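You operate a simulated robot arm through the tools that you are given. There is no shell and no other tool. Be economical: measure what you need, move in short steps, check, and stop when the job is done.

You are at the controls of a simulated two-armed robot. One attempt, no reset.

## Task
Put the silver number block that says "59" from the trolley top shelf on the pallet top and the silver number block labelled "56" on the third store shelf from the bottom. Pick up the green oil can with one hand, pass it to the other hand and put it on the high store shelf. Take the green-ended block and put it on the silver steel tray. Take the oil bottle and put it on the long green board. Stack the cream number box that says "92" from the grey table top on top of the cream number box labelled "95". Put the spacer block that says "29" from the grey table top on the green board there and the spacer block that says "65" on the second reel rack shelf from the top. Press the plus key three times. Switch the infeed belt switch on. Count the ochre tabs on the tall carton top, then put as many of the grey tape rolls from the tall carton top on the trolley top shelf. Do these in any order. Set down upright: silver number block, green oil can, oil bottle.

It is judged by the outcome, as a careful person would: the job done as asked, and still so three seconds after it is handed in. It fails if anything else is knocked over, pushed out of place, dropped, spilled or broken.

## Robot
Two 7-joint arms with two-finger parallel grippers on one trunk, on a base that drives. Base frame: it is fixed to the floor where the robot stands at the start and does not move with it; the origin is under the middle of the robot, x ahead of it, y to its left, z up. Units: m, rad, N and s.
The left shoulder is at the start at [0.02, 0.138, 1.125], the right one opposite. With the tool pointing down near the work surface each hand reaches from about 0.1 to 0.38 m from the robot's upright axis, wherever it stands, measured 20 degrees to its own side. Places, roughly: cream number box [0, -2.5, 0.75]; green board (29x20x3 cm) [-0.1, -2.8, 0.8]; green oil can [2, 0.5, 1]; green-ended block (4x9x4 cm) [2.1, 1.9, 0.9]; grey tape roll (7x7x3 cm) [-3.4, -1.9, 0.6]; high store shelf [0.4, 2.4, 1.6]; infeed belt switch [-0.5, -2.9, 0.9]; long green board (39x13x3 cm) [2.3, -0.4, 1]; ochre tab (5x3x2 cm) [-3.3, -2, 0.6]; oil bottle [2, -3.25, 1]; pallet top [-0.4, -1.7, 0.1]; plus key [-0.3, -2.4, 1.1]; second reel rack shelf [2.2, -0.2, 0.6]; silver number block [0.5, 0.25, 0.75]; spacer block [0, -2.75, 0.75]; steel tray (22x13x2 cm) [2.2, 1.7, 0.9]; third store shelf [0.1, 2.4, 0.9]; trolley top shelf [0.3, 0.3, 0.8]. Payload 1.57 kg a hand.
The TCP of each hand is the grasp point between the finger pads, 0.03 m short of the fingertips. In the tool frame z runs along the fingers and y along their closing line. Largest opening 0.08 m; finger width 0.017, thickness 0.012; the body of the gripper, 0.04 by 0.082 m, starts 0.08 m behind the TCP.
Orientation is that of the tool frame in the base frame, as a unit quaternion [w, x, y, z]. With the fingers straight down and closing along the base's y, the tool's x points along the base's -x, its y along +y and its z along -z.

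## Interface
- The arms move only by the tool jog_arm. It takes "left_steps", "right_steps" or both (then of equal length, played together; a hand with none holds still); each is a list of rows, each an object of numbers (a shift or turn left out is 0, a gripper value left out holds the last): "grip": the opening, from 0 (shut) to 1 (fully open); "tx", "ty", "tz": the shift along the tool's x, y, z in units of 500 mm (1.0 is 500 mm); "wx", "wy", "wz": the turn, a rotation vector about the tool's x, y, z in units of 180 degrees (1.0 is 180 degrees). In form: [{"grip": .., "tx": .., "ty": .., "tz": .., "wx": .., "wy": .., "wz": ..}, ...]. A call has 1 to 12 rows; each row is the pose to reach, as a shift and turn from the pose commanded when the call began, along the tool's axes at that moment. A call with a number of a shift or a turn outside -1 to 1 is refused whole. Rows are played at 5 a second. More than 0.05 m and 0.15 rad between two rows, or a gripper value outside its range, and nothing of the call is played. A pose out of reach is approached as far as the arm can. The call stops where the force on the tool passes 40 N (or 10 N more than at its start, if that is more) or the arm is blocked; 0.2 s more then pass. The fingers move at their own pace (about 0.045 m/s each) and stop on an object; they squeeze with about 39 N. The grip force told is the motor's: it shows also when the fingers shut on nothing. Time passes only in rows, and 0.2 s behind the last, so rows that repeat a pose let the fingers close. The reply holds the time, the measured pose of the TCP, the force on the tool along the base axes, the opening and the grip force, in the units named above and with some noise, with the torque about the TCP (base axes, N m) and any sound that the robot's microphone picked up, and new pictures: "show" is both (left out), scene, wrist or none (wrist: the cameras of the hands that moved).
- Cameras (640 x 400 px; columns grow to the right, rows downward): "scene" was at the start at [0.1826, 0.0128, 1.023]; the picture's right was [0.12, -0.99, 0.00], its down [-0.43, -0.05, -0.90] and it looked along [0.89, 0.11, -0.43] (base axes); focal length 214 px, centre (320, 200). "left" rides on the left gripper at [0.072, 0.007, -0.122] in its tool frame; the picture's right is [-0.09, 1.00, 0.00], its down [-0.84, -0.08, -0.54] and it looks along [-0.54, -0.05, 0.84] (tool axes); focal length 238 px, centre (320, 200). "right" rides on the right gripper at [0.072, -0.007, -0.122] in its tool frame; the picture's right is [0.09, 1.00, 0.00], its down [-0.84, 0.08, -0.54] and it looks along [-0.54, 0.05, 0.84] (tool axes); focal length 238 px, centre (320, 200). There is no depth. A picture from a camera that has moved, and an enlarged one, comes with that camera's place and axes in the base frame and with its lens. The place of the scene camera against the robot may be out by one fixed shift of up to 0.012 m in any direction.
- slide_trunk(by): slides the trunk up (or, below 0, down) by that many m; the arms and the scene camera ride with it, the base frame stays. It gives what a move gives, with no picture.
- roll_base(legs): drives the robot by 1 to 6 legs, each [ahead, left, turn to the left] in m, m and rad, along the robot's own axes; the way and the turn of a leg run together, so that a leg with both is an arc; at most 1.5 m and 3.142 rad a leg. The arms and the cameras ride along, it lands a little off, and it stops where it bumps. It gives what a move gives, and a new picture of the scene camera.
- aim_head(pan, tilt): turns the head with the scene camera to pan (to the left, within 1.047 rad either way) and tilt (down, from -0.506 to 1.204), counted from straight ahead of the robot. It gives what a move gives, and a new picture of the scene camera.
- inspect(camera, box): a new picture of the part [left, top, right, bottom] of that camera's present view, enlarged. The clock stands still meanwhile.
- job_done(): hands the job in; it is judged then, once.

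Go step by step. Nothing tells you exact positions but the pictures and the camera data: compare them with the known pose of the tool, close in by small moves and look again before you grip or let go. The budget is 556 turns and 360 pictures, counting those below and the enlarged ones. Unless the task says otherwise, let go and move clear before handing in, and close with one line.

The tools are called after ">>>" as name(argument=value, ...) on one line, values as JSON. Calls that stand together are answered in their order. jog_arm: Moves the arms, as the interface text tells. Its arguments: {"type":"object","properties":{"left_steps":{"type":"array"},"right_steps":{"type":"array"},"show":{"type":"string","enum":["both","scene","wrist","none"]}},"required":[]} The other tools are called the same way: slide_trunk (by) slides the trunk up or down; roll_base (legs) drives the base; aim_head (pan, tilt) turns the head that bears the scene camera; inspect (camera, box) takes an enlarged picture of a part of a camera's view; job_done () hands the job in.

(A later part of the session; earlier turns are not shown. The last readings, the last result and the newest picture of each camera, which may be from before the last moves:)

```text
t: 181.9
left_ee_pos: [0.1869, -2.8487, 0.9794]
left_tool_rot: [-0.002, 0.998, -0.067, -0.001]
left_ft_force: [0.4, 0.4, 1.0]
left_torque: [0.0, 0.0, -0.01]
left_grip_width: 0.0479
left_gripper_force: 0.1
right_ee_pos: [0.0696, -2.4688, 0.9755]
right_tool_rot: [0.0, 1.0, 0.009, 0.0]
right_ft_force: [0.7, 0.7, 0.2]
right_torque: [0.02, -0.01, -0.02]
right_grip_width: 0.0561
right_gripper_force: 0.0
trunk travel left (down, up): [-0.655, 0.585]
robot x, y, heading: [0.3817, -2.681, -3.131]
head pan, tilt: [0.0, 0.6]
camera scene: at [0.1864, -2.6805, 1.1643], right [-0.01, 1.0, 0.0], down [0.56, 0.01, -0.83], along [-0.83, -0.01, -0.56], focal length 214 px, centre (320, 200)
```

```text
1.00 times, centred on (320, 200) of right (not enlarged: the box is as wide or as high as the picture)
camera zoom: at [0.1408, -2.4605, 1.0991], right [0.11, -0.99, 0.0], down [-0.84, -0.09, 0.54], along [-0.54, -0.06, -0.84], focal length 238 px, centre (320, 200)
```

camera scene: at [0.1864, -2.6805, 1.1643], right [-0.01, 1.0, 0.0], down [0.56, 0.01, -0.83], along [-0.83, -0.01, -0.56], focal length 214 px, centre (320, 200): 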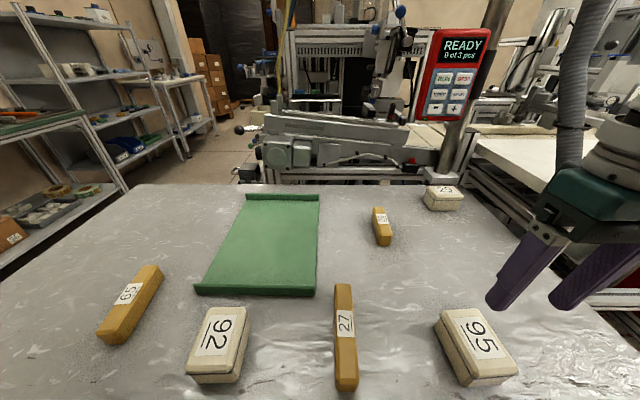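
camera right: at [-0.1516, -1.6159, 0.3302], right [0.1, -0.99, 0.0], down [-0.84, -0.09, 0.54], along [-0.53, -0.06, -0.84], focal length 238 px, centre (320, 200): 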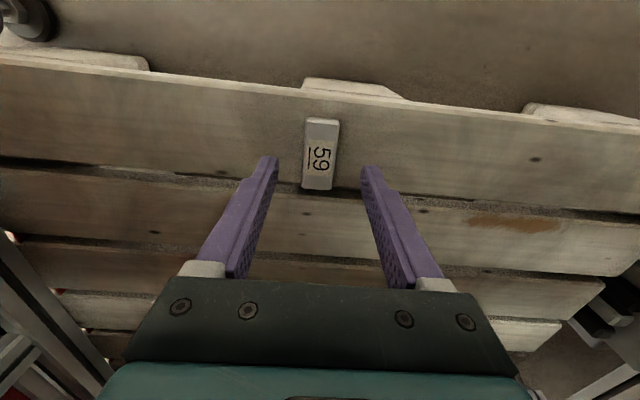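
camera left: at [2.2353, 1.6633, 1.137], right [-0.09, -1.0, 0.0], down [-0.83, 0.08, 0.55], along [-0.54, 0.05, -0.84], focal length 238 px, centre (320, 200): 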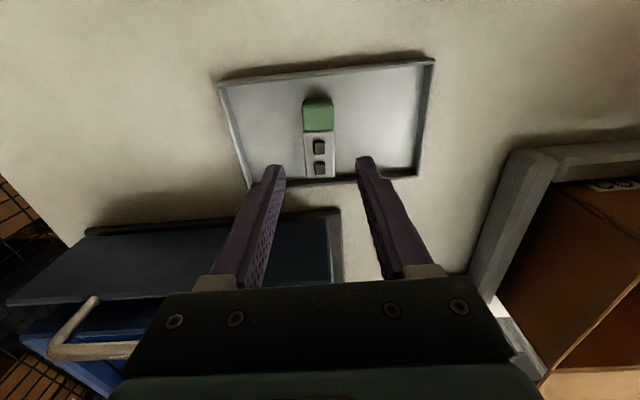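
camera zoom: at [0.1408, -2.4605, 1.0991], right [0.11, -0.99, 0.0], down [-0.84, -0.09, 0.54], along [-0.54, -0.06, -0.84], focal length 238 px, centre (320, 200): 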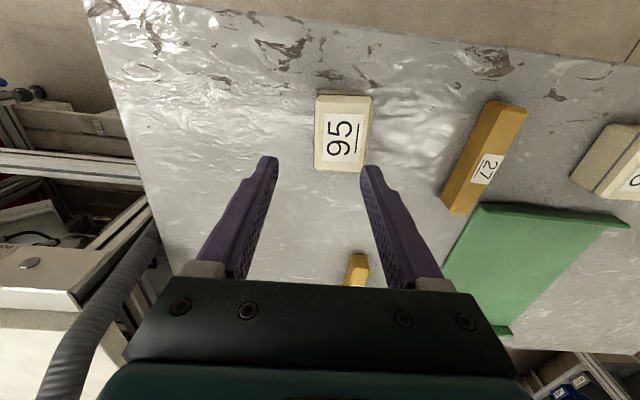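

Box 92 is near (0.056, -2.813) with its top at z≈0.86, axis about 9° off. I'll bring the left hand over it, turned to match.

>>> jog_arm(left_steps=[{"tx": -0.09, "ty": -0.012, "wz": -0.03, "grip": 1}, {"tx": -0.18, "ty": -0.025, "wz": -0.065}, {"tx": -0.267, "ty": -0.037, "tz": 0.03, "wz": -0.095}, {"tx": -0.267, "ty": -0.037, "tz": 0.1, "wz": -0.095}], show="wrist")

```text
t: 182.9
left_ee_pos: [0.056, -2.8108, 0.9275]
left_tool_rot: [-0.002, 0.997, 0.083, 0.001]
left_ft_force: [-0.3, 0.2, -0.1]
left_torque: [0.01, 0.02, 0.01]
left_grip_width: 0.08
left_gripper_force: 0.2
right_ee_pos: [0.0699, -2.4682, 0.9761]
right_tool_rot: [0.001, 1.0, 0.008, 0.001]
right_ft_force: [-0.8, 0.2, -0.2]
right_torque: [0.0, -0.05, -0.03]
right_grip_width: 0.056
right_gripper_force: 0.0
trunk travel left (down, up): [-0.655, 0.585]
robot x, y, heading: [0.3843, -2.679, -3.131]
head pan, tilt: [0.0, 0.6]
camera left: at [0.129, -2.8053, 1.0497], right [0.07, -1.0, 0.0], down [-0.84, -0.06, 0.54], along [-0.54, -0.04, -0.84], focal length 238 px, centre (320, 200)
```

left: 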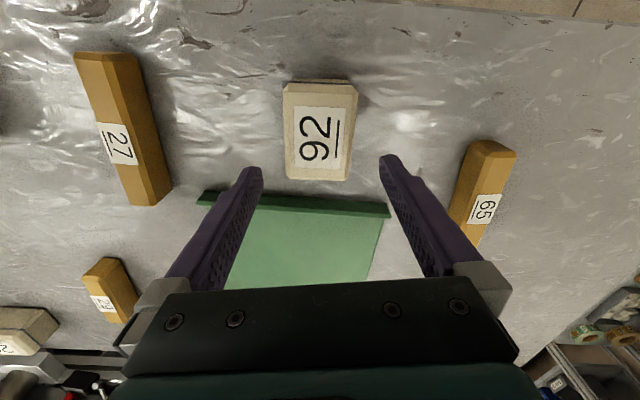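

>>> jog_arm(left_steps=[{"tx": 0.033, "ty": 0.004}, {"tx": 0.033, "ty": 0.004, "tz": 0.08}], show="wrist")

```text
t: 183.5
left_ee_pos: [0.0716, -2.8116, 0.8875]
left_tool_rot: [-0.001, 0.997, 0.082, 0.0]
left_ft_force: [-0.4, 0.8, -0.3]
left_torque: [0.02, -0.01, 0.01]
left_grip_width: 0.0801
left_gripper_force: 0.0
right_ee_pos: [0.0695, -2.4684, 0.9748]
right_tool_rot: [0.001, 1.0, 0.008, 0.0]
right_ft_force: [0.3, 0.2, 0.4]
right_torque: [0.0, 0.01, -0.01]
right_grip_width: 0.0561
right_gripper_force: 0.1
trunk travel left (down, up): [-0.655, 0.585]
robot x, y, heading: [0.3831, -2.6797, -3.129]
head pan, tilt: [0.0, 0.6]
camera left: at [0.1452, -2.8053, 1.0088], right [0.07, -1.0, 0.0], down [-0.84, -0.06, 0.54], along [-0.54, -0.04, -0.84], focal length 238 px, centre (320, 200)
```

left: 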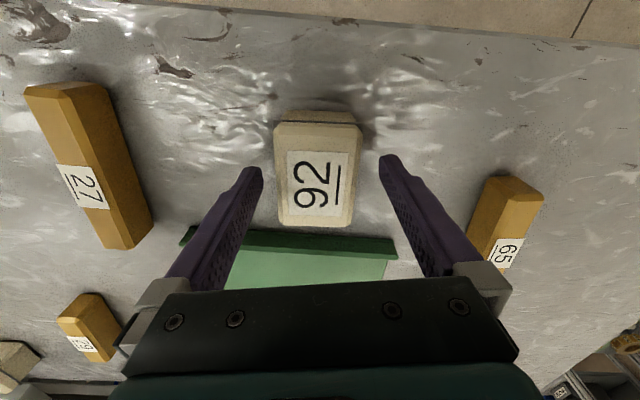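

Aligned: box top ≈0.874. Descend to grasp height carefully.

>>> jog_arm(left_steps=[{"tz": 0.03}, {"tz": 0.055}], show="wrist")

```text
t: 184.1
left_ee_pos: [0.0727, -2.8104, 0.8608]
left_tool_rot: [-0.002, 0.997, 0.082, 0.0]
left_ft_force: [0.7, 0.6, 2.3]
left_torque: [-0.08, 0.01, 0.06]
left_grip_width: 0.0798
left_gripper_force: 0.1
right_ee_pos: [0.0691, -2.469, 0.9765]
right_tool_rot: [0.002, 1.0, 0.009, 0.0]
right_ft_force: [-0.2, 1.4, -0.7]
right_torque: [-0.01, 0.03, 0.0]
right_grip_width: 0.0561
right_gripper_force: 0.1
trunk travel left (down, up): [-0.655, 0.585]
robot x, y, heading: [0.3837, -2.6822, -3.127]
head pan, tilt: [0.0, 0.6]
camera left: at [0.1448, -2.8044, 0.9814], right [0.07, -1.0, 0.0], down [-0.84, -0.06, 0.54], along [-0.54, -0.04, -0.84], focal length 238 px, centre (320, 200)
```

left: 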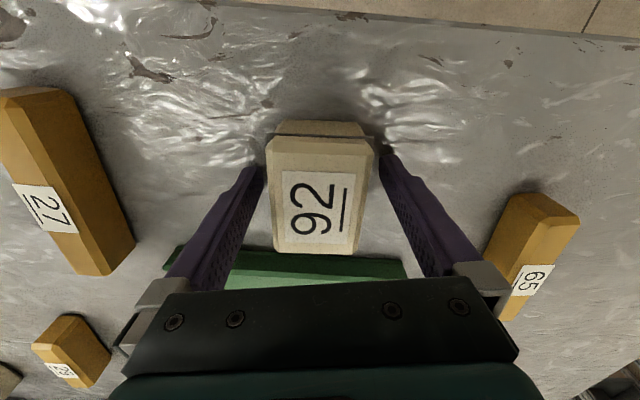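

Tips are just at the table. Raise 2 mm, close and lift.

>>> jog_arm(left_steps=[{"tz": -0.006}, {"tz": -0.006, "grip": 0}, {"tz": -0.006, "grip": 0}, {"tz": -0.006, "grip": 0}, {"tz": -0.006, "grip": 0}, {"tz": -0.08}, {"tz": -0.16}, {"tz": -0.24}], show="wrist")

```text
t: 185.9
left_ee_pos: [0.0755, -2.8124, 0.9822]
left_tool_rot: [-0.002, 0.997, 0.083, 0.002]
left_ft_force: [-0.9, 0.0, -1.4]
left_torque: [-0.02, 0.0, -0.01]
left_grip_width: 0.0532
left_gripper_force: 39.7
right_ee_pos: [0.0699, -2.4689, 0.9746]
right_tool_rot: [0.002, 1.0, 0.009, -0.001]
right_ft_force: [-0.5, 0.8, 1.4]
right_torque: [-0.01, -0.04, -0.02]
right_grip_width: 0.0558
right_gripper_force: 0.0
trunk travel left (down, up): [-0.655, 0.585]
robot x, y, heading: [0.3822, -2.681, -3.129]
head pan, tilt: [0.0, 0.6]
camera left: at [0.1471, -2.8054, 1.103], right [0.07, -1.0, 0.0], down [-0.84, -0.06, 0.54], along [-0.54, -0.04, -0.84], focal length 238 px, centre (320, 200)
```

left: 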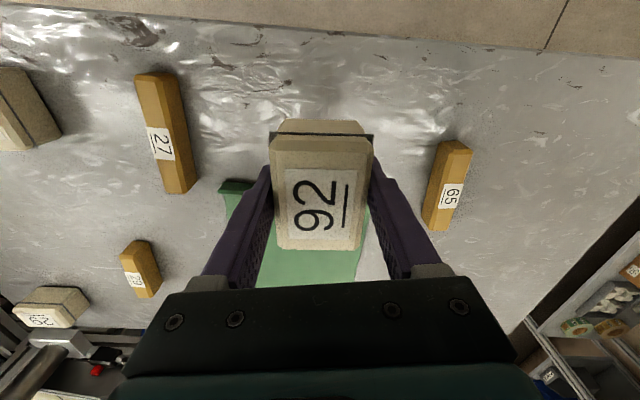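

92 is held. Retract the right hand a bit and roll sideways so the left hand comes over 95.

>>> jog_arm(right_steps=[{"tx": 0.08}, {"tx": 0.16}, {"tx": 0.2}], show="none")

>>> roll_base(legs=[[0, -0.325, 0]])

>>> inspect(camera="left", box=[0, 0, 640, 400])

```text
t: 186.7
left_ee_pos: [0.0745, -2.8117, 0.9812]
left_tool_rot: [-0.002, 0.997, 0.081, 0.0]
left_ft_force: [0.2, 0.5, -1.6]
left_torque: [-0.02, 0.0, 0.01]
left_grip_width: 0.0534
left_gripper_force: 39.0
right_ee_pos: [0.1702, -2.4663, 0.9762]
right_tool_rot: [0.002, 1.0, 0.008, 0.001]
right_ft_force: [0.4, 0.9, -0.1]
right_torque: [-0.02, 0.02, 0.01]
right_grip_width: 0.0559
right_gripper_force: 0.0
trunk travel left (down, up): [-0.655, 0.585]
robot x, y, heading: [0.3831, -2.6783, -3.131]
head pan, tilt: [0.0, 0.6]
```

```text
t: 188.9
left_ee_pos: [0.0727, -2.4875, 0.982]
left_tool_rot: [-0.002, 0.997, 0.081, 0.001]
left_ft_force: [0.1, -0.5, -0.6]
left_torque: [0.0, 0.0, 0.01]
left_grip_width: 0.0531
left_gripper_force: 38.7
right_ee_pos: [0.168, -2.1433, 0.9759]
right_tool_rot: [0.001, 1.0, 0.007, 0.001]
right_ft_force: [0.5, -0.6, 0.0]
right_torque: [0.02, 0.0, -0.02]
right_grip_width: 0.056
right_gripper_force: 0.0
trunk travel left (down, up): [-0.655, 0.585]
robot x, y, heading: [0.3791, -2.3588, -3.134]
head pan, tilt: [0.0, 0.6]
camera scene: at [0.184, -2.358, 1.1642], right [-0.01, 1.0, 0.0], down [0.56, 0.0, -0.83], along [-0.83, -0.01, -0.56], focal length 214 px, centre (320, 200)
```

scene: 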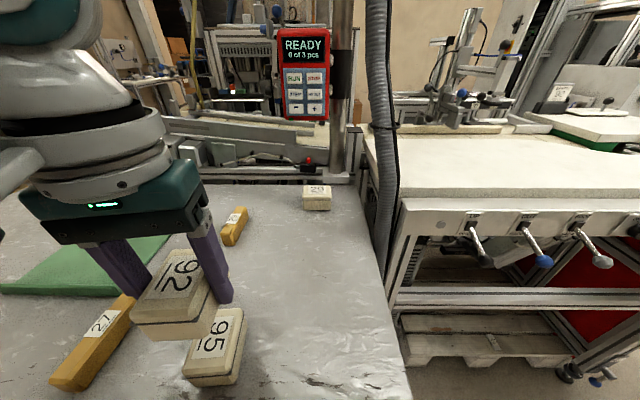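

```text
1.00 times, centred on (320, 200) of left (not enlarged: the box is as wide or as high as the picture)
camera zoom: at [0.144, -2.4825, 1.1026], right [0.07, -1.0, 0.0], down [-0.84, -0.06, 0.54], along [-0.54, -0.04, -0.84], focal length 238 px, centre (320, 200)
```

zoom: 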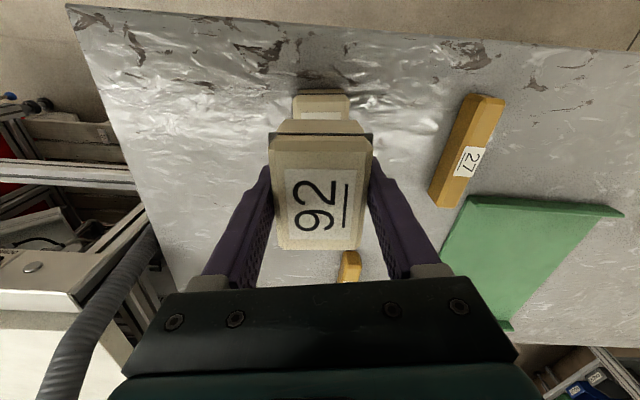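

92 is right above 95 (centre ≈(0.071,-2.487)). Rotate 5° to align and lower.

>>> jog_arm(left_steps=[{"wz": 0.03, "tx": -0.003}, {"wz": 0.03, "tx": -0.003, "tz": 0.08}, {"wz": 0.03, "tx": -0.003, "tz": 0.125}], show="both")

```text
t: 189.7
left_ee_pos: [0.0701, -2.4888, 0.9183]
left_tool_rot: [-0.002, 0.999, 0.033, 0.0]
left_ft_force: [0.1, 0.2, -1.2]
left_torque: [0.01, 0.03, -0.03]
left_grip_width: 0.0528
left_gripper_force: 39.2
right_ee_pos: [0.1679, -2.1434, 0.9768]
right_tool_rot: [0.001, 1.0, 0.007, 0.0]
right_ft_force: [-1.1, 0.4, 0.2]
right_torque: [-0.01, -0.02, -0.01]
right_grip_width: 0.0561
right_gripper_force: 0.0
trunk travel left (down, up): [-0.655, 0.585]
robot x, y, heading: [0.3849, -2.3598, -3.134]
head pan, tilt: [0.0, 0.6]
camera scene: at [0.184, -2.3581, 1.1642], right [-0.01, 1.0, 0.0], down [0.56, 0.0, -0.83], along [-0.82, -0.01, -0.57], focal length 214 px, centre (320, 200)
camera left: at [0.1426, -2.4897, 1.0402], right [-0.03, -1.0, 0.0], down [-0.84, 0.02, 0.54], along [-0.54, 0.02, -0.84], focal length 238 px, centre (320, 200)
```

scene: 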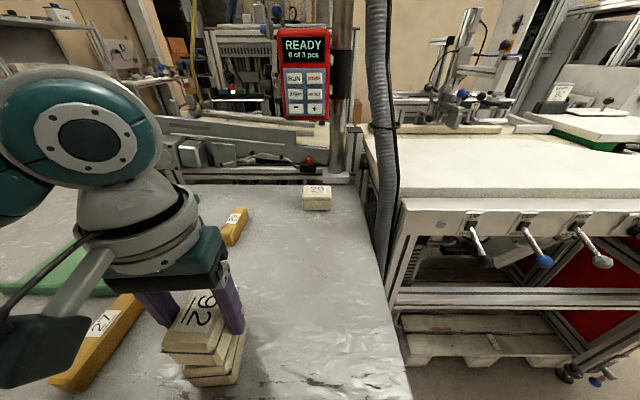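
left: 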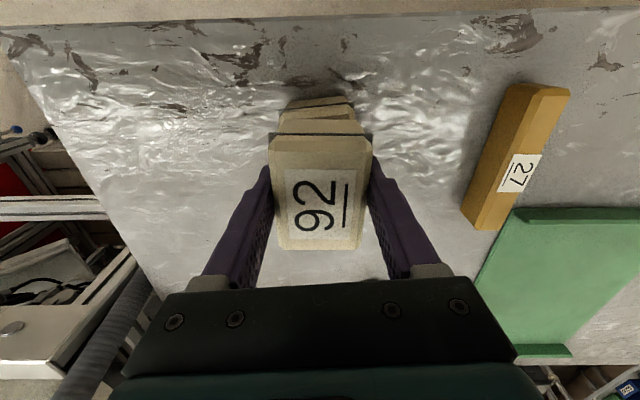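

>>> inspect(camera="left", box=[240, 70, 400, 170])

>>> inspect(camera="scene", box=[130, 270, 290, 400])

```text
4.00 times, centred on (320, 120) of left
camera zoom: at [0.1426, -2.4897, 1.0402], right [-0.03, -1.0, 0.0], down [-0.84, 0.02, 0.54], along [-0.54, 0.02, -0.84], focal length 953 px, centre (320, 520)
```

zoom: 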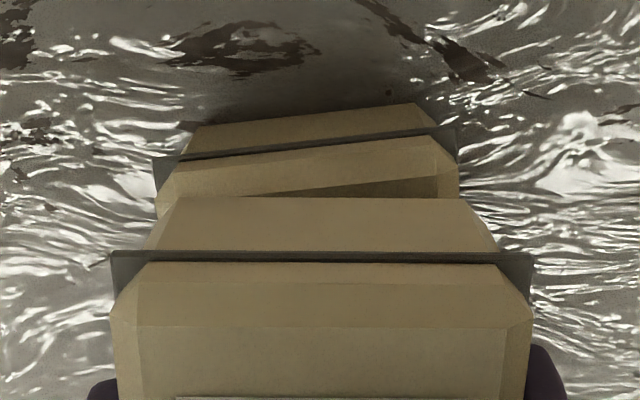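

```text
3.08 times, centred on (210, 335) of scene
camera zoom: at [0.184, -2.3581, 1.1642], right [-0.01, 1.0, 0.0], down [0.56, 0.0, -0.83], along [-0.82, -0.01, -0.57], focal length 660 px, centre (658, -215)
```

zoom: 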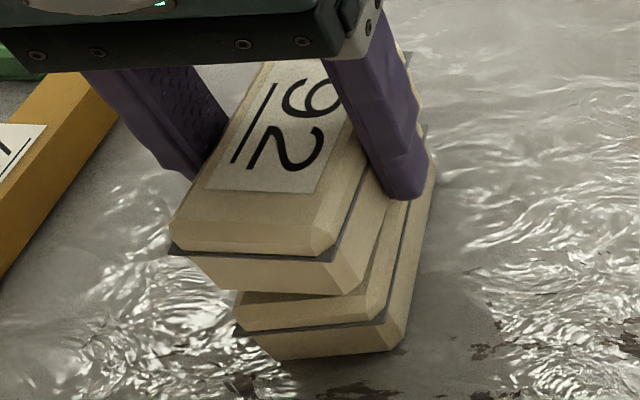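

92 sits about 5° rotated within the grip, so I undo the turn to be parallel with 95, then lower to contact.

>>> jog_arm(left_steps=[{"wz": -0.03, "tx": 0.006}, {"wz": -0.03, "tx": 0.006, "tz": 0.012}, {"wz": -0.03, "tx": 0.006, "tz": 0.02}, {"wz": -0.03, "tx": 0.006, "tz": 0.026}], show="wrist")

```text
t: 190.7
left_ee_pos: [0.0711, -2.4891, 0.9086]
left_tool_rot: [-0.004, 0.997, 0.08, -0.004]
left_ft_force: [3.6, -2.0, 20.6]
left_torque: [-0.37, -0.21, -0.03]
left_grip_width: 0.0522
left_gripper_force: 39.2
right_ee_pos: [0.1673, -2.1457, 0.975]
right_tool_rot: [0.003, 1.0, 0.008, 0.0]
right_ft_force: [0.2, -0.4, -0.3]
right_torque: [0.0, 0.0, 0.01]
right_grip_width: 0.0558
right_gripper_force: 0.0
trunk travel left (down, up): [-0.655, 0.585]
robot x, y, heading: [0.3831, -2.3572, -3.134]
head pan, tilt: [0.0, 0.6]
stopped in row 4 (left hand): the force on the tool passed its limit at 41 N (the readings are from after the stop); the commanded pose is now the measured one
camera left: at [0.1442, -2.4832, 1.0295], right [0.07, -1.0, -0.01], down [-0.83, -0.06, 0.55], along [-0.55, -0.03, -0.84], focal length 238 px, centre (320, 200)
```

left: 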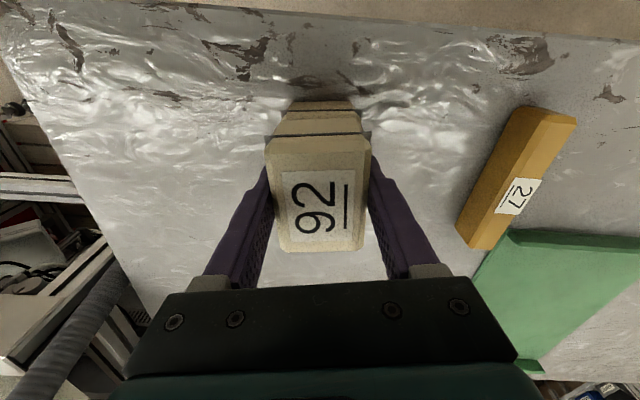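

Parallel and in contact. Ease off slightly, release and rise.

>>> jog_arm(left_steps=[{"tz": -0.003}, {"tz": -0.003, "grip": 0.75}, {"tz": -0.003, "grip": 0.9}, {"tz": -0.003, "grip": 0.95}, {"tz": -0.06, "grip": 0.95}, {"tz": -0.14, "grip": 0.95}, {"tz": -0.2}], show="both")

```text
t: 192.3
left_ee_pos: [0.0725, -2.488, 1.007]
left_tool_rot: [-0.004, 0.997, 0.08, -0.003]
left_ft_force: [0.6, -0.7, -0.4]
left_torque: [0.04, 0.05, -0.04]
left_grip_width: 0.0758
left_gripper_force: 0.1
right_ee_pos: [0.1668, -2.146, 0.9751]
right_tool_rot: [0.002, 1.0, 0.007, 0.0]
right_ft_force: [-0.9, 0.1, -0.4]
right_torque: [-0.03, -0.02, 0.01]
right_grip_width: 0.056
right_gripper_force: 0.1
trunk travel left (down, up): [-0.655, 0.585]
robot x, y, heading: [0.3803, -2.3573, -3.132]
head pan, tilt: [0.0, 0.6]
camera scene: at [0.184, -2.3581, 1.1642], right [-0.01, 1.0, 0.0], down [0.56, 0.0, -0.83], along [-0.83, -0.01, -0.56], focal length 214 px, centre (320, 200)
camera left: at [0.1448, -2.4822, 1.128], right [0.07, -1.0, -0.01], down [-0.84, -0.06, 0.55], along [-0.54, -0.03, -0.84], focal length 238 px, centre (320, 200)
```

scene: 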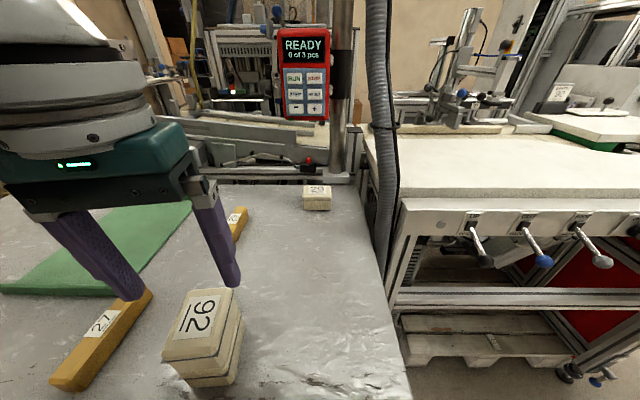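
left: 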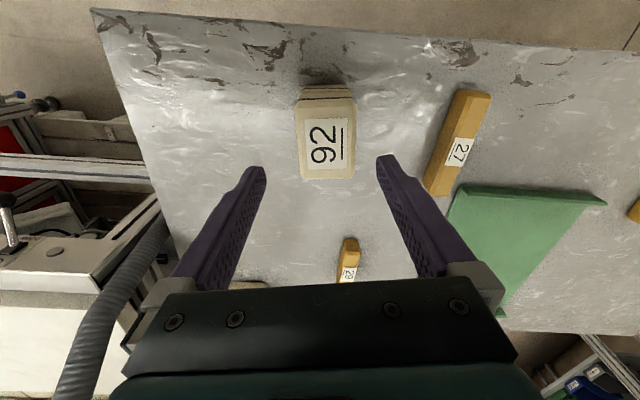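

Stack is neat. Next spacer 29 at about (-0.157, -2.547); I'll edge closer and extend the left hand over it.

>>> roll_base(legs=[[0.03, 0.055, 0]])

>>> jog_arm(left_steps=[{"tx": -0.09, "wz": 0.01}, {"tx": -0.18, "wz": 0.02}, {"tx": -0.27, "wz": 0.03}, {"tx": -0.36, "wz": 0.04}, {"tx": -0.4, "wz": 0.05}], show="wrist")

```text
t: 193.3
left_ee_pos: [0.0437, -2.5433, 1.0078]
left_tool_rot: [-0.003, 0.997, 0.08, -0.003]
left_ft_force: [0.1, -0.8, 0.3]
left_torque: [-0.03, 0.0, -0.01]
left_grip_width: 0.0761
left_gripper_force: 0.0
right_ee_pos: [0.1398, -2.2002, 0.9744]
right_tool_rot: [0.002, 1.0, 0.007, 0.0]
right_ft_force: [-0.5, -0.2, 0.1]
right_torque: [-0.01, 0.01, 0.02]
right_grip_width: 0.0559
right_gripper_force: 0.2
trunk travel left (down, up): [-0.655, 0.585]
robot x, y, heading: [0.3515, -2.4162, -3.137]
head pan, tilt: [0.0, 0.6]
camera scene: at [0.1551, -2.4142, 1.1642], right [-0.01, 1.0, 0.0], down [0.56, 0.0, -0.83], along [-0.83, 0.0, -0.56], focal length 214 px, centre (320, 200)
```

scene: 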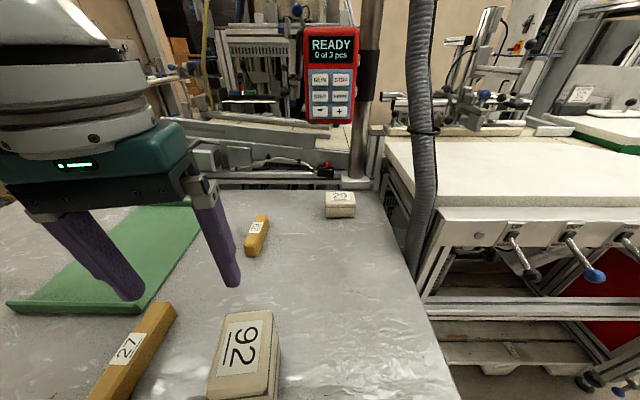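

```text
t: 194.5
left_ee_pos: [-0.1268, -2.5795, 1.0116]
left_tool_rot: [-0.004, 1.0, 0.004, -0.005]
left_ft_force: [-0.7, 1.0, 0.1]
left_torque: [-0.01, -0.04, -0.03]
left_grip_width: 0.0761
left_gripper_force: 0.0
left hand out of reach, approached as far as the arm can: row 4, 5
right_ee_pos: [0.1385, -2.2004, 0.9752]
right_tool_rot: [0.0, 1.0, 0.007, -0.001]
right_ft_force: [-0.1, 0.2, -1.1]
right_torque: [-0.04, -0.01, 0.01]
right_grip_width: 0.0558
right_gripper_force: 0.0
trunk travel left (down, up): [-0.655, 0.585]
robot x, y, heading: [0.3513, -2.4141, -3.141]
head pan, tilt: [0.0, 0.6]
camera left: at [-0.0537, -2.5843, 1.1314], right [-0.08, -1.0, -0.01], down [-0.83, 0.07, 0.55], along [-0.55, 0.05, -0.84], focal length 238 px, centre (320, 200)
```

left: 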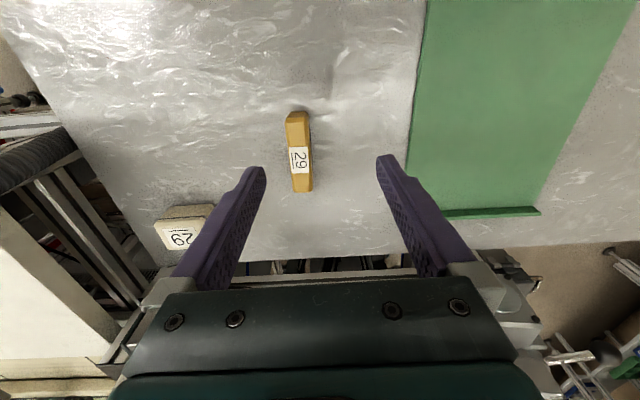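

Reach falls 3 cm short; I'll retract slightly, turn the robot right 0.35 rad to bring the left shoulder forward, then reach again.

>>> jog_arm(left_steps=[{"tx": 0.09}, {"tx": 0.18}, {"tx": 0.24}], show="none")

>>> roll_base(legs=[[0, 0, -0.35]])

>>> slide_trunk(by=-0.06)

```text
t: 195.3
left_ee_pos: [-0.0054, -2.5808, 1.0079]
left_tool_rot: [-0.003, 1.0, 0.002, -0.001]
left_ft_force: [0.3, -0.3, -0.4]
left_torque: [-0.02, 0.01, -0.01]
left_grip_width: 0.076
left_gripper_force: 0.0
right_ee_pos: [0.139, -2.2005, 0.9758]
right_tool_rot: [0.001, 1.0, 0.007, 0.0]
right_ft_force: [0.2, 0.3, -0.2]
right_torque: [0.02, 0.01, -0.01]
right_grip_width: 0.056
right_gripper_force: 0.0
trunk travel left (down, up): [-0.655, 0.585]
robot x, y, heading: [0.3539, -2.414, -3.137]
head pan, tilt: [0.0, 0.6]
```

```text
t: 196.8
left_ee_pos: [-0.0406, -2.4455, 1.0076]
left_tool_rot: [-0.004, 0.984, -0.178, -0.002]
left_ft_force: [-0.4, -0.3, 0.0]
left_torque: [-0.02, 0.02, -0.03]
left_grip_width: 0.0759
left_gripper_force: 0.1
right_ee_pos: [0.2282, -2.139, 0.9752]
right_tool_rot: [0.001, 0.985, -0.172, -0.001]
right_ft_force: [-0.7, 0.9, 0.1]
right_torque: [0.0, 0.04, -0.02]
right_grip_width: 0.0563
right_gripper_force: 0.1
trunk travel left (down, up): [-0.655, 0.585]
robot x, y, heading: [0.3535, -2.4143, 2.789]
head pan, tilt: [0.0, 0.6]
camera scene: at [0.1668, -2.3477, 1.1642], right [0.35, 0.94, 0.0], down [0.53, -0.2, -0.83], along [-0.77, 0.29, -0.56], focal length 214 px, centre (320, 200)
```

scene: 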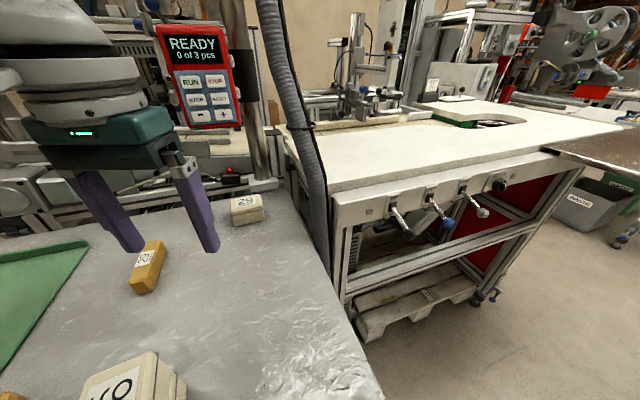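

```text
t: 197.8
left_ee_pos: [-0.0409, -2.4447, 0.9481]
left_tool_rot: [-0.005, 0.984, -0.178, -0.003]
left_ft_force: [0.1, 1.4, -0.4]
left_torque: [-0.03, 0.02, -0.01]
left_grip_width: 0.076
left_gripper_force: 0.1
right_ee_pos: [0.2284, -2.1397, 0.9151]
right_tool_rot: [0.0, 0.985, -0.171, 0.001]
right_ft_force: [0.3, -0.2, 0.4]
right_torque: [0.02, -0.03, 0.01]
right_grip_width: 0.0561
right_gripper_force: 0.1
trunk travel left (down, up): [-0.595, 0.645]
robot x, y, heading: [0.3523, -2.416, 2.787]
head pan, tilt: [0.0, 0.6]
```

Turn helps. Now bring the hand over spacer 29, aligned with its axis.

>>> jog_arm(left_steps=[{"tx": -0.035, "ty": 0.07, "wz": -0.025}, {"tx": -0.07, "ty": 0.14, "wz": -0.05}, {"tx": -0.1, "ty": 0.2, "wz": -0.075}, {"tx": -0.138, "ty": 0.271, "wz": -0.095}, {"tx": -0.138, "ty": 0.271, "tz": 0.05, "wz": -0.095}], show="wrist")

```text
t: 199.0
left_ee_pos: [-0.153, -2.5441, 0.923]
left_tool_rot: [-0.004, 1.0, -0.029, -0.002]
left_ft_force: [-0.2, 0.5, 0.8]
left_torque: [-0.02, 0.0, 0.0]
left_grip_width: 0.0758
left_gripper_force: 0.0
right_ee_pos: [0.2282, -2.1389, 0.915]
right_tool_rot: [0.001, 0.985, -0.173, 0.001]
right_ft_force: [0.5, -0.4, 0.5]
right_torque: [0.03, 0.0, -0.05]
right_grip_width: 0.0562
right_gripper_force: 0.0
trunk travel left (down, up): [-0.595, 0.645]
robot x, y, heading: [0.3551, -2.4174, 2.786]
head pan, tilt: [0.0, 0.6]
camera left: at [-0.0817, -2.5545, 1.0442], right [-0.15, -0.99, -0.01], down [-0.83, 0.12, 0.55], along [-0.54, 0.09, -0.84], focal length 238 px, centre (320, 200)
```

left: 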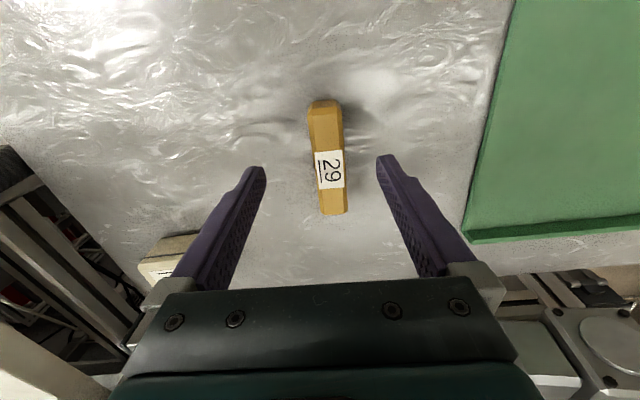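

>>> jog_arm(left_steps=[{"tx": -0.01, "ty": 0.003, "tz": 0.06, "wz": -0.01}, {"tx": -0.01, "ty": 0.003, "tz": 0.112, "wz": -0.01}, {"tx": -0.01, "ty": 0.003, "tz": 0.112, "wz": -0.01, "grip": 0}, {"tx": -0.01, "ty": 0.003, "tz": 0.112, "wz": -0.01, "grip": 0}, {"tx": -0.01, "ty": 0.003, "tz": 0.112, "wz": -0.01, "grip": 0}, {"tx": -0.01, "ty": 0.003, "tz": 0.112, "wz": -0.01, "grip": 0}, {"tx": -0.01, "ty": 0.003, "tz": 0.112, "wz": -0.01, "grip": 0}, {"tx": 0.01, "ty": 0.003, "tz": 0.05}, {"tx": 0.03, "ty": 0.003, "tz": -0.03}, {"tx": 0.06, "ty": 0.003, "tz": -0.1}], show="wrist")

```text
t: 201.2
left_ee_pos: [-0.123, -2.5528, 0.9745]
left_tool_rot: [-0.003, 1.0, -0.029, 0.0]
left_ft_force: [-0.2, 0.7, -0.7]
left_torque: [-0.02, 0.0, 0.01]
left_grip_width: 0.0252
left_gripper_force: 36.5
right_ee_pos: [0.2271, -2.1391, 0.9146]
right_tool_rot: [0.001, 0.985, -0.173, 0.0]
right_ft_force: [0.4, -1.0, -0.4]
right_torque: [0.0, 0.01, 0.01]
right_grip_width: 0.056
right_gripper_force: 0.0
trunk travel left (down, up): [-0.595, 0.645]
robot x, y, heading: [0.3521, -2.4183, 2.788]
head pan, tilt: [0.0, 0.6]
camera left: at [-0.0515, -2.5622, 1.095], right [-0.15, -0.99, -0.01], down [-0.83, 0.12, 0.54], along [-0.54, 0.09, -0.84], focal length 238 px, centre (320, 200)
```

left: 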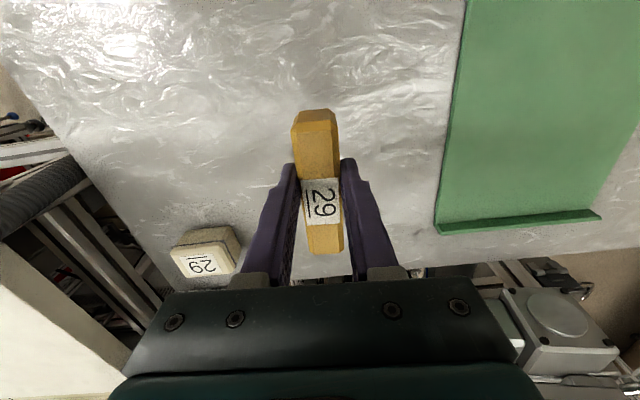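

29 is held. Roll over so it's above the green board (centre ≈(-0.14,-2.78)).

>>> roll_base(legs=[[-0.072, 0.2, 0]])

>>> jog_arm(left_steps=[{"tz": 0.08}, {"tz": 0.13}], show="both")

```text
t: 202.9
left_ee_pos: [-0.126, -2.7651, 0.9737]
left_tool_rot: [-0.004, 1.0, -0.03, 0.0]
left_ft_force: [0.4, -0.4, -1.0]
left_torque: [0.0, -0.03, 0.05]
left_grip_width: 0.0253
left_gripper_force: 36.7
right_ee_pos: [0.2261, -2.3534, 0.9155]
right_tool_rot: [0.002, 0.985, -0.172, 0.0]
right_ft_force: [0.6, -0.1, -0.1]
right_torque: [0.01, -0.03, -0.01]
right_grip_width: 0.056
right_gripper_force: 0.2
trunk travel left (down, up): [-0.595, 0.645]
robot x, y, heading: [0.3506, -2.631, 2.786]
head pan, tilt: [0.0, 0.6]
camera scene: at [0.1649, -2.562, 1.1042], right [0.35, 0.94, 0.0], down [0.53, -0.2, -0.82], along [-0.77, 0.29, -0.57], focal length 214 px, centre (320, 200)
```

scene: 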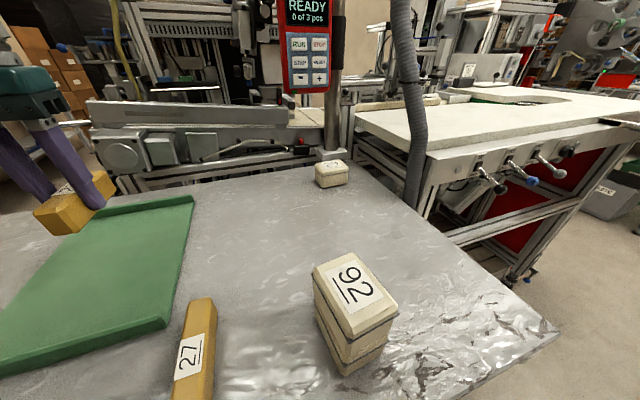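

```text
t: 203.5
left_ee_pos: [-0.1268, -2.7646, 0.9081]
left_tool_rot: [-0.004, 1.0, -0.031, 0.0]
left_ft_force: [-1.1, 0.4, -1.0]
left_torque: [-0.01, -0.02, 0.01]
left_grip_width: 0.0251
left_gripper_force: 37.1
right_ee_pos: [0.2256, -2.353, 0.916]
right_tool_rot: [0.0, 0.985, -0.172, -0.001]
right_ft_force: [0.3, 0.4, -0.8]
right_torque: [-0.02, -0.04, 0.01]
right_grip_width: 0.0557
right_gripper_force: 0.0
trunk travel left (down, up): [-0.595, 0.645]
robot x, y, heading: [0.3503, -2.6274, 2.789]
head pan, tilt: [0.0, 0.6]
camera scene: at [0.165, -2.5618, 1.1042], right [0.35, 0.94, 0.0], down [0.53, -0.2, -0.82], along [-0.77, 0.29, -0.57], focal length 214 px, centre (320, 200)
camera left: at [-0.0553, -2.7747, 1.0283], right [-0.15, -0.99, -0.01], down [-0.83, 0.12, 0.54], along [-0.54, 0.09, -0.84], focal length 238 px, centre (320, 200)
```

scene: 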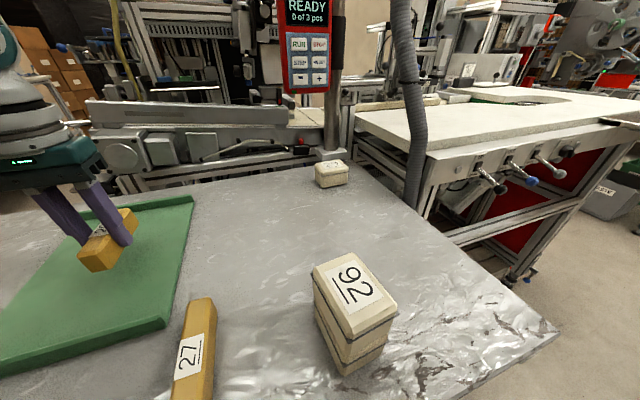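
left: 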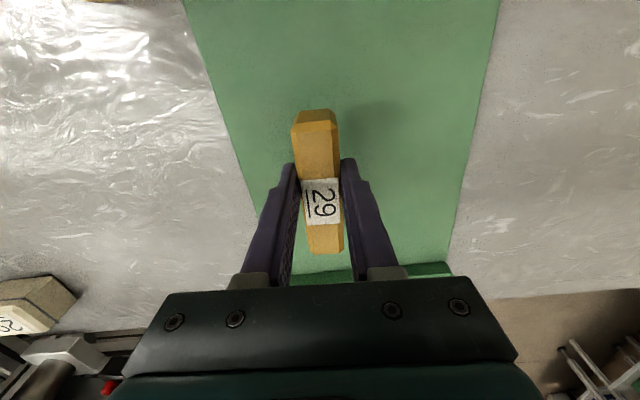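

Over the board; lower to contact, release.

>>> jog_arm(left_steps=[{"tz": 0.03}, {"tz": 0.044}, {"tz": 0.052}, {"tz": 0.06}, {"tz": 0.068}], show="none")

```text
t: 204.7
left_ee_pos: [-0.1252, -2.7637, 0.8741]
left_tool_rot: [-0.005, 1.0, -0.029, -0.001]
left_ft_force: [-0.2, 0.4, -1.1]
left_torque: [0.0, 0.0, 0.0]
left_grip_width: 0.0249
left_gripper_force: 37.3
right_ee_pos: [0.2255, -2.3533, 0.9163]
right_tool_rot: [0.0, 0.985, -0.171, -0.001]
right_ft_force: [0.1, -0.1, 0.6]
right_torque: [-0.03, -0.01, -0.04]
right_grip_width: 0.0558
right_gripper_force: 0.0
trunk travel left (down, up): [-0.595, 0.645]
robot x, y, heading: [0.3508, -2.6298, 2.785]
head pan, tilt: [0.0, 0.6]
```

>>> jog_arm(left_steps=[{"tz": 0.006}, {"tz": 0.012}, {"tz": 0.018}], show="wrist")

```text
t: 205.6
left_ee_pos: [-0.1299, -2.7661, 0.8691]
left_tool_rot: [-0.005, 1.0, -0.03, -0.006]
left_ft_force: [1.7, -2.5, 16.6]
left_torque: [-0.16, -0.44, -0.08]
left_grip_width: 0.0252
left_gripper_force: 36.8
right_ee_pos: [0.225, -2.3535, 0.9154]
right_tool_rot: [0.002, 0.985, -0.172, -0.001]
right_ft_force: [0.6, -0.7, 0.4]
right_torque: [-0.02, 0.05, 0.01]
right_grip_width: 0.0563
right_gripper_force: 0.1
trunk travel left (down, up): [-0.595, 0.645]
robot x, y, heading: [0.3498, -2.6305, 2.789]
head pan, tilt: [0.0, 0.6]
stopped in row 3 (left hand): the force on the tool passed its limit at 41 N (the readings are from after the stop); the commanded pose is now the measured one
camera left: at [-0.0567, -2.7763, 0.989], right [-0.15, -0.99, -0.01], down [-0.83, 0.12, 0.55], along [-0.54, 0.09, -0.83], focal length 238 px, centre (320, 200)
```

left: 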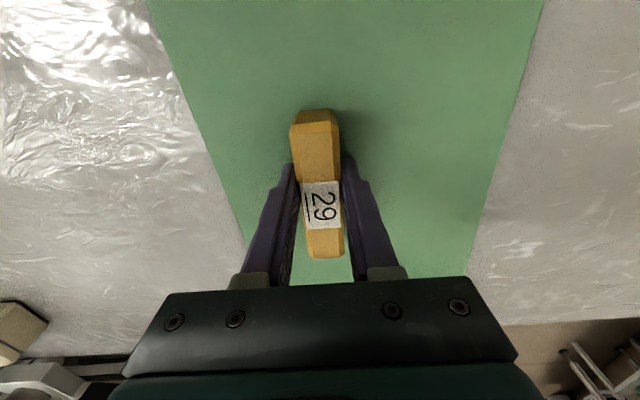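

>>> jog_arm(left_steps=[{"tz": -0.002}, {"tz": -0.002, "grip": 0.7}, {"tz": -0.002, "grip": 0.7}, {"tz": -0.002, "grip": 0.7}, {"tz": -0.08}, {"tz": -0.16}, {"tz": -0.24}], show="wrist")

```text
t: 207.2
left_ee_pos: [-0.1255, -2.764, 0.9893]
left_tool_rot: [-0.004, 1.0, -0.031, -0.002]
left_ft_force: [-0.3, -0.1, -0.5]
left_torque: [0.01, 0.03, 0.0]
left_grip_width: 0.0559
left_gripper_force: 0.2
right_ee_pos: [0.2262, -2.354, 0.9158]
right_tool_rot: [0.001, 0.985, -0.173, 0.0]
right_ft_force: [0.1, 0.0, 0.5]
right_torque: [0.02, -0.01, 0.01]
right_grip_width: 0.056
right_gripper_force: 0.0
trunk travel left (down, up): [-0.595, 0.645]
robot x, y, heading: [0.348, -2.6288, 2.79]
head pan, tilt: [0.0, 0.6]
camera left: at [-0.0531, -2.7743, 1.11], right [-0.15, -0.99, -0.01], down [-0.83, 0.12, 0.55], along [-0.54, 0.09, -0.84], focal length 238 px, centre (320, 200)
```

left: 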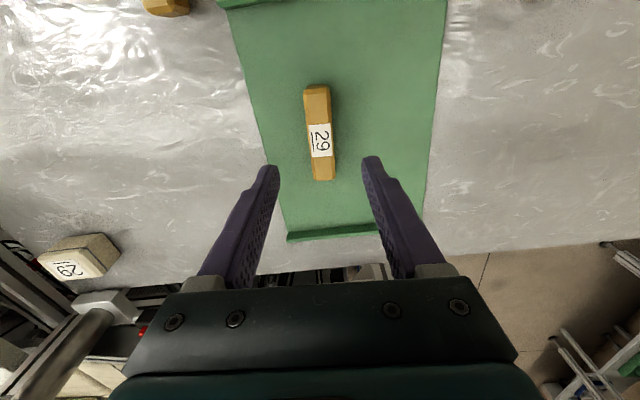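

29 is on the board. Next the plus key, at about (-0.350, -2.373, 1.056), facing +x. I'll retract the left hand, square up, raise the trunk and turn the right hand horizontal.

>>> jog_arm(left_steps=[{"tx": 0.09}, {"tx": 0.18}, {"tx": 0.27}], right_steps=[{"grip": 0}, {"grip": 0}, {"grip": 0}], show="none")

>>> slide_trunk(by=0.1)

>>> roll_base(legs=[[0, 0, 0.352], [0, -0.12, 0]])

```text
t: 208.0
left_ee_pos: [0.0079, -2.7739, 0.9866]
left_tool_rot: [-0.004, 1.0, -0.031, -0.002]
left_ft_force: [-0.5, -0.8, 0.6]
left_torque: [-0.01, -0.05, -0.01]
left_grip_width: 0.0558
left_gripper_force: 0.0
right_ee_pos: [0.2265, -2.3521, 0.9146]
right_tool_rot: [0.001, 0.985, -0.172, 0.0]
right_ft_force: [-0.3, -0.5, -0.2]
right_torque: [0.0, -0.01, -0.04]
right_grip_width: 0.0
right_gripper_force: 7.7
trunk travel left (down, up): [-0.595, 0.645]
robot x, y, heading: [0.3475, -2.6303, 2.79]
head pan, tilt: [0.0, 0.6]
```

```text
t: 209.3
left_ee_pos: [0.0085, -2.7743, 1.087]
left_tool_rot: [-0.006, 1.0, -0.029, -0.004]
left_ft_force: [0.1, -0.6, 0.5]
left_torque: [-0.03, -0.02, 0.0]
left_grip_width: 0.0558
left_gripper_force: 0.1
right_ee_pos: [0.2263, -2.3531, 1.0157]
right_tool_rot: [0.001, 0.985, -0.172, -0.001]
right_ft_force: [-0.4, -0.3, -1.2]
right_torque: [0.0, 0.0, -0.03]
right_grip_width: 0.0
right_gripper_force: 21.1
trunk travel left (down, up): [-0.695, 0.545]
robot x, y, heading: [0.3527, -2.6252, 2.788]
head pan, tilt: [0.0, 0.6]
```

```text
t: 211.7
left_ee_pos: [0.0769, -2.7653, 1.0863]
left_tool_rot: [-0.005, 0.989, 0.145, -0.004]
left_ft_force: [0.2, 0.2, -0.3]
left_torque: [0.01, 0.01, 0.0]
left_grip_width: 0.0561
left_gripper_force: 0.1
right_ee_pos: [0.1381, -2.2952, 1.0154]
right_tool_rot: [0.002, 1.0, 0.003, -0.001]
right_ft_force: [0.3, 0.4, 0.2]
right_torque: [-0.01, -0.03, -0.04]
right_grip_width: 0.0
right_gripper_force: 21.3
trunk travel left (down, up): [-0.695, 0.545]
robot x, y, heading: [0.3471, -2.5079, 3.148]
head pan, tilt: [0.0, 0.6]
camera scene: at [0.1531, -2.5092, 1.2042], right [0.0, 1.0, 0.0], down [0.56, 0.0, -0.83], along [-0.83, 0.0, -0.56], focal length 214 px, centre (320, 200)
```

scene: 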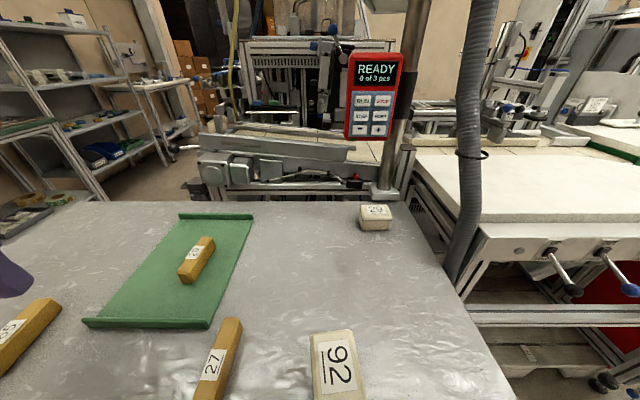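

I'll turn the right hand to point forward while extending it toward the pendant, above the box stack.

>>> jog_arm(right_steps=[{"tx": -0.04, "ty": 0.015, "tz": -0.02, "wy": -0.0455}, {"tx": -0.08, "ty": 0.03, "tz": -0.04, "wy": -0.091}, {"tx": -0.12, "ty": 0.045, "tz": -0.06, "wy": -0.1365}, {"tx": -0.16, "ty": 0.06, "tz": -0.08, "wy": -0.182}, {"tx": -0.2, "ty": 0.075, "tz": -0.1, "wy": -0.2275}, {"tx": -0.24, "ty": 0.09, "tz": -0.12, "wy": -0.273}, {"tx": -0.28, "ty": 0.105, "tz": -0.14, "wy": -0.3185}, {"tx": -0.32, "ty": 0.12, "tz": -0.15, "wy": -0.364}, {"tx": -0.36, "ty": 0.135, "tz": -0.15, "wy": -0.4095}, {"tx": -0.4, "ty": 0.15, "tz": -0.15, "wy": -0.455}, {"tx": -0.44, "ty": 0.156, "tz": -0.15, "wy": -0.5}], show="both")

```text
t: 214.1
left_ee_pos: [0.0778, -2.7658, 1.0876]
left_tool_rot: [-0.004, 0.989, 0.146, -0.004]
left_ft_force: [0.1, 0.1, 0.4]
left_torque: [-0.04, -0.01, 0.0]
left_grip_width: 0.0559
left_gripper_force: 0.1
right_ee_pos: [-0.0593, -2.4575, 1.1448]
right_tool_rot: [-0.008, 0.722, -0.006, -0.692]
right_ft_force: [0.7, 0.5, 0.0]
right_torque: [-0.03, -0.02, 0.02]
right_grip_width: 0.0
right_gripper_force: 21.3
right hand out of reach, approached as far as the arm can: row 3, 4, 5, 6, 7, 8, 9, 10, 11
trunk travel left (down, up): [-0.695, 0.545]
robot x, y, heading: [0.348, -2.5126, 3.14]
head pan, tilt: [0.0, 0.6]
camera scene: at [0.1526, -2.5103, 1.2051], right [-0.02, 1.0, 0.0], down [0.56, 0.01, -0.83], along [-0.83, -0.01, -0.56], focal length 214 px, centre (320, 200)
camera right: at [0.0649, -2.453, 1.0795], right [-0.02, -1.0, -0.1], down [0.5, -0.09, 0.86], along [-0.86, -0.03, 0.5], focal length 238 px, centre (320, 200)
```

scene: 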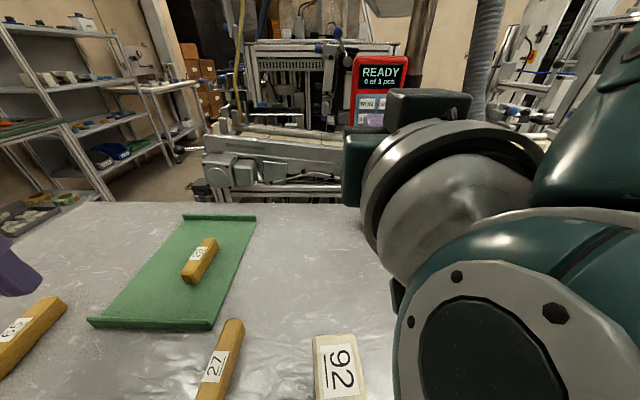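
right: 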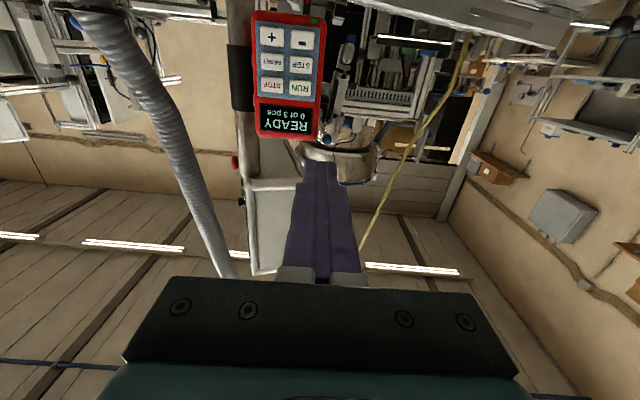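

Hand is horizontal. Plus key re-measured at (-0.35, -2.372, 1.055). I'll line up with it and stop ~6 cm short.

>>> jog_arm(right_steps=[{"ty": -0.06, "tx": 0.05}, {"ty": -0.12, "tx": 0.11}, {"ty": -0.169, "tx": 0.165}, {"ty": -0.169, "tx": 0.165, "tz": 0.08}, {"ty": -0.169, "tx": 0.165, "tz": 0.16}, {"ty": -0.17, "tx": 0.165, "tz": 0.24}, {"ty": -0.17, "tx": 0.165, "tz": 0.32}, {"ty": -0.17, "tx": 0.165, "tz": 0.38}], show="both")

```text
t: 215.9
left_ee_pos: [0.0782, -2.7646, 1.0887]
left_tool_rot: [-0.005, 0.989, 0.146, -0.004]
left_ft_force: [0.3, -0.1, 0.7]
left_torque: [-0.03, 0.02, 0.0]
left_grip_width: 0.0559
left_gripper_force: 0.1
right_ee_pos: [-0.262, -2.4508, 1.1239]
right_tool_rot: [-0.024, 0.746, -0.036, -0.664]
right_ft_force: [-4.5, 2.7, 3.8]
right_torque: [-0.08, -0.46, 0.22]
right_grip_width: 0.0003
right_gripper_force: 21.3
right hand out of reach, approached as far as the arm can: row 1, 2, 3, 4, 5, 6, 7, 8
trunk travel left (down, up): [-0.695, 0.545]
robot x, y, heading: [0.3492, -2.5096, 3.141]
head pan, tilt: [0.0, 0.6]
camera scene: at [0.1535, -2.5091, 1.2042], right [0.0, 1.0, 0.0], down [0.57, 0.0, -0.82], along [-0.82, 0.0, -0.57], focal length 214 px, centre (320, 200)
camera right: at [-0.133, -2.4556, 1.0687], right [-0.07, -0.99, -0.08], down [0.44, -0.1, 0.89], along [-0.9, 0.03, 0.44], focal length 238 px, centre (320, 200)
```

scene: 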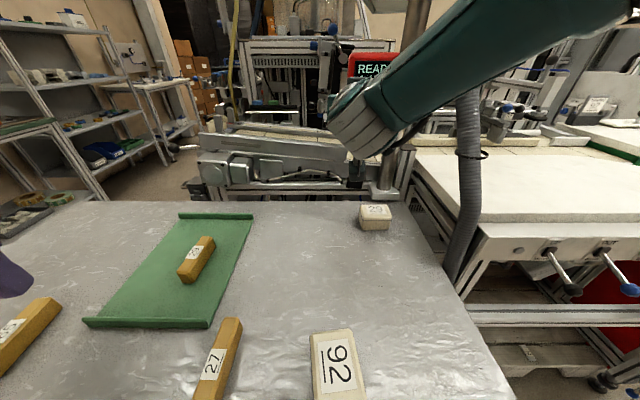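
right: 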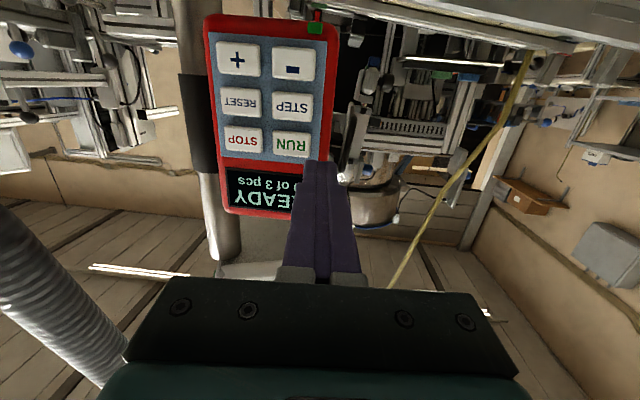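

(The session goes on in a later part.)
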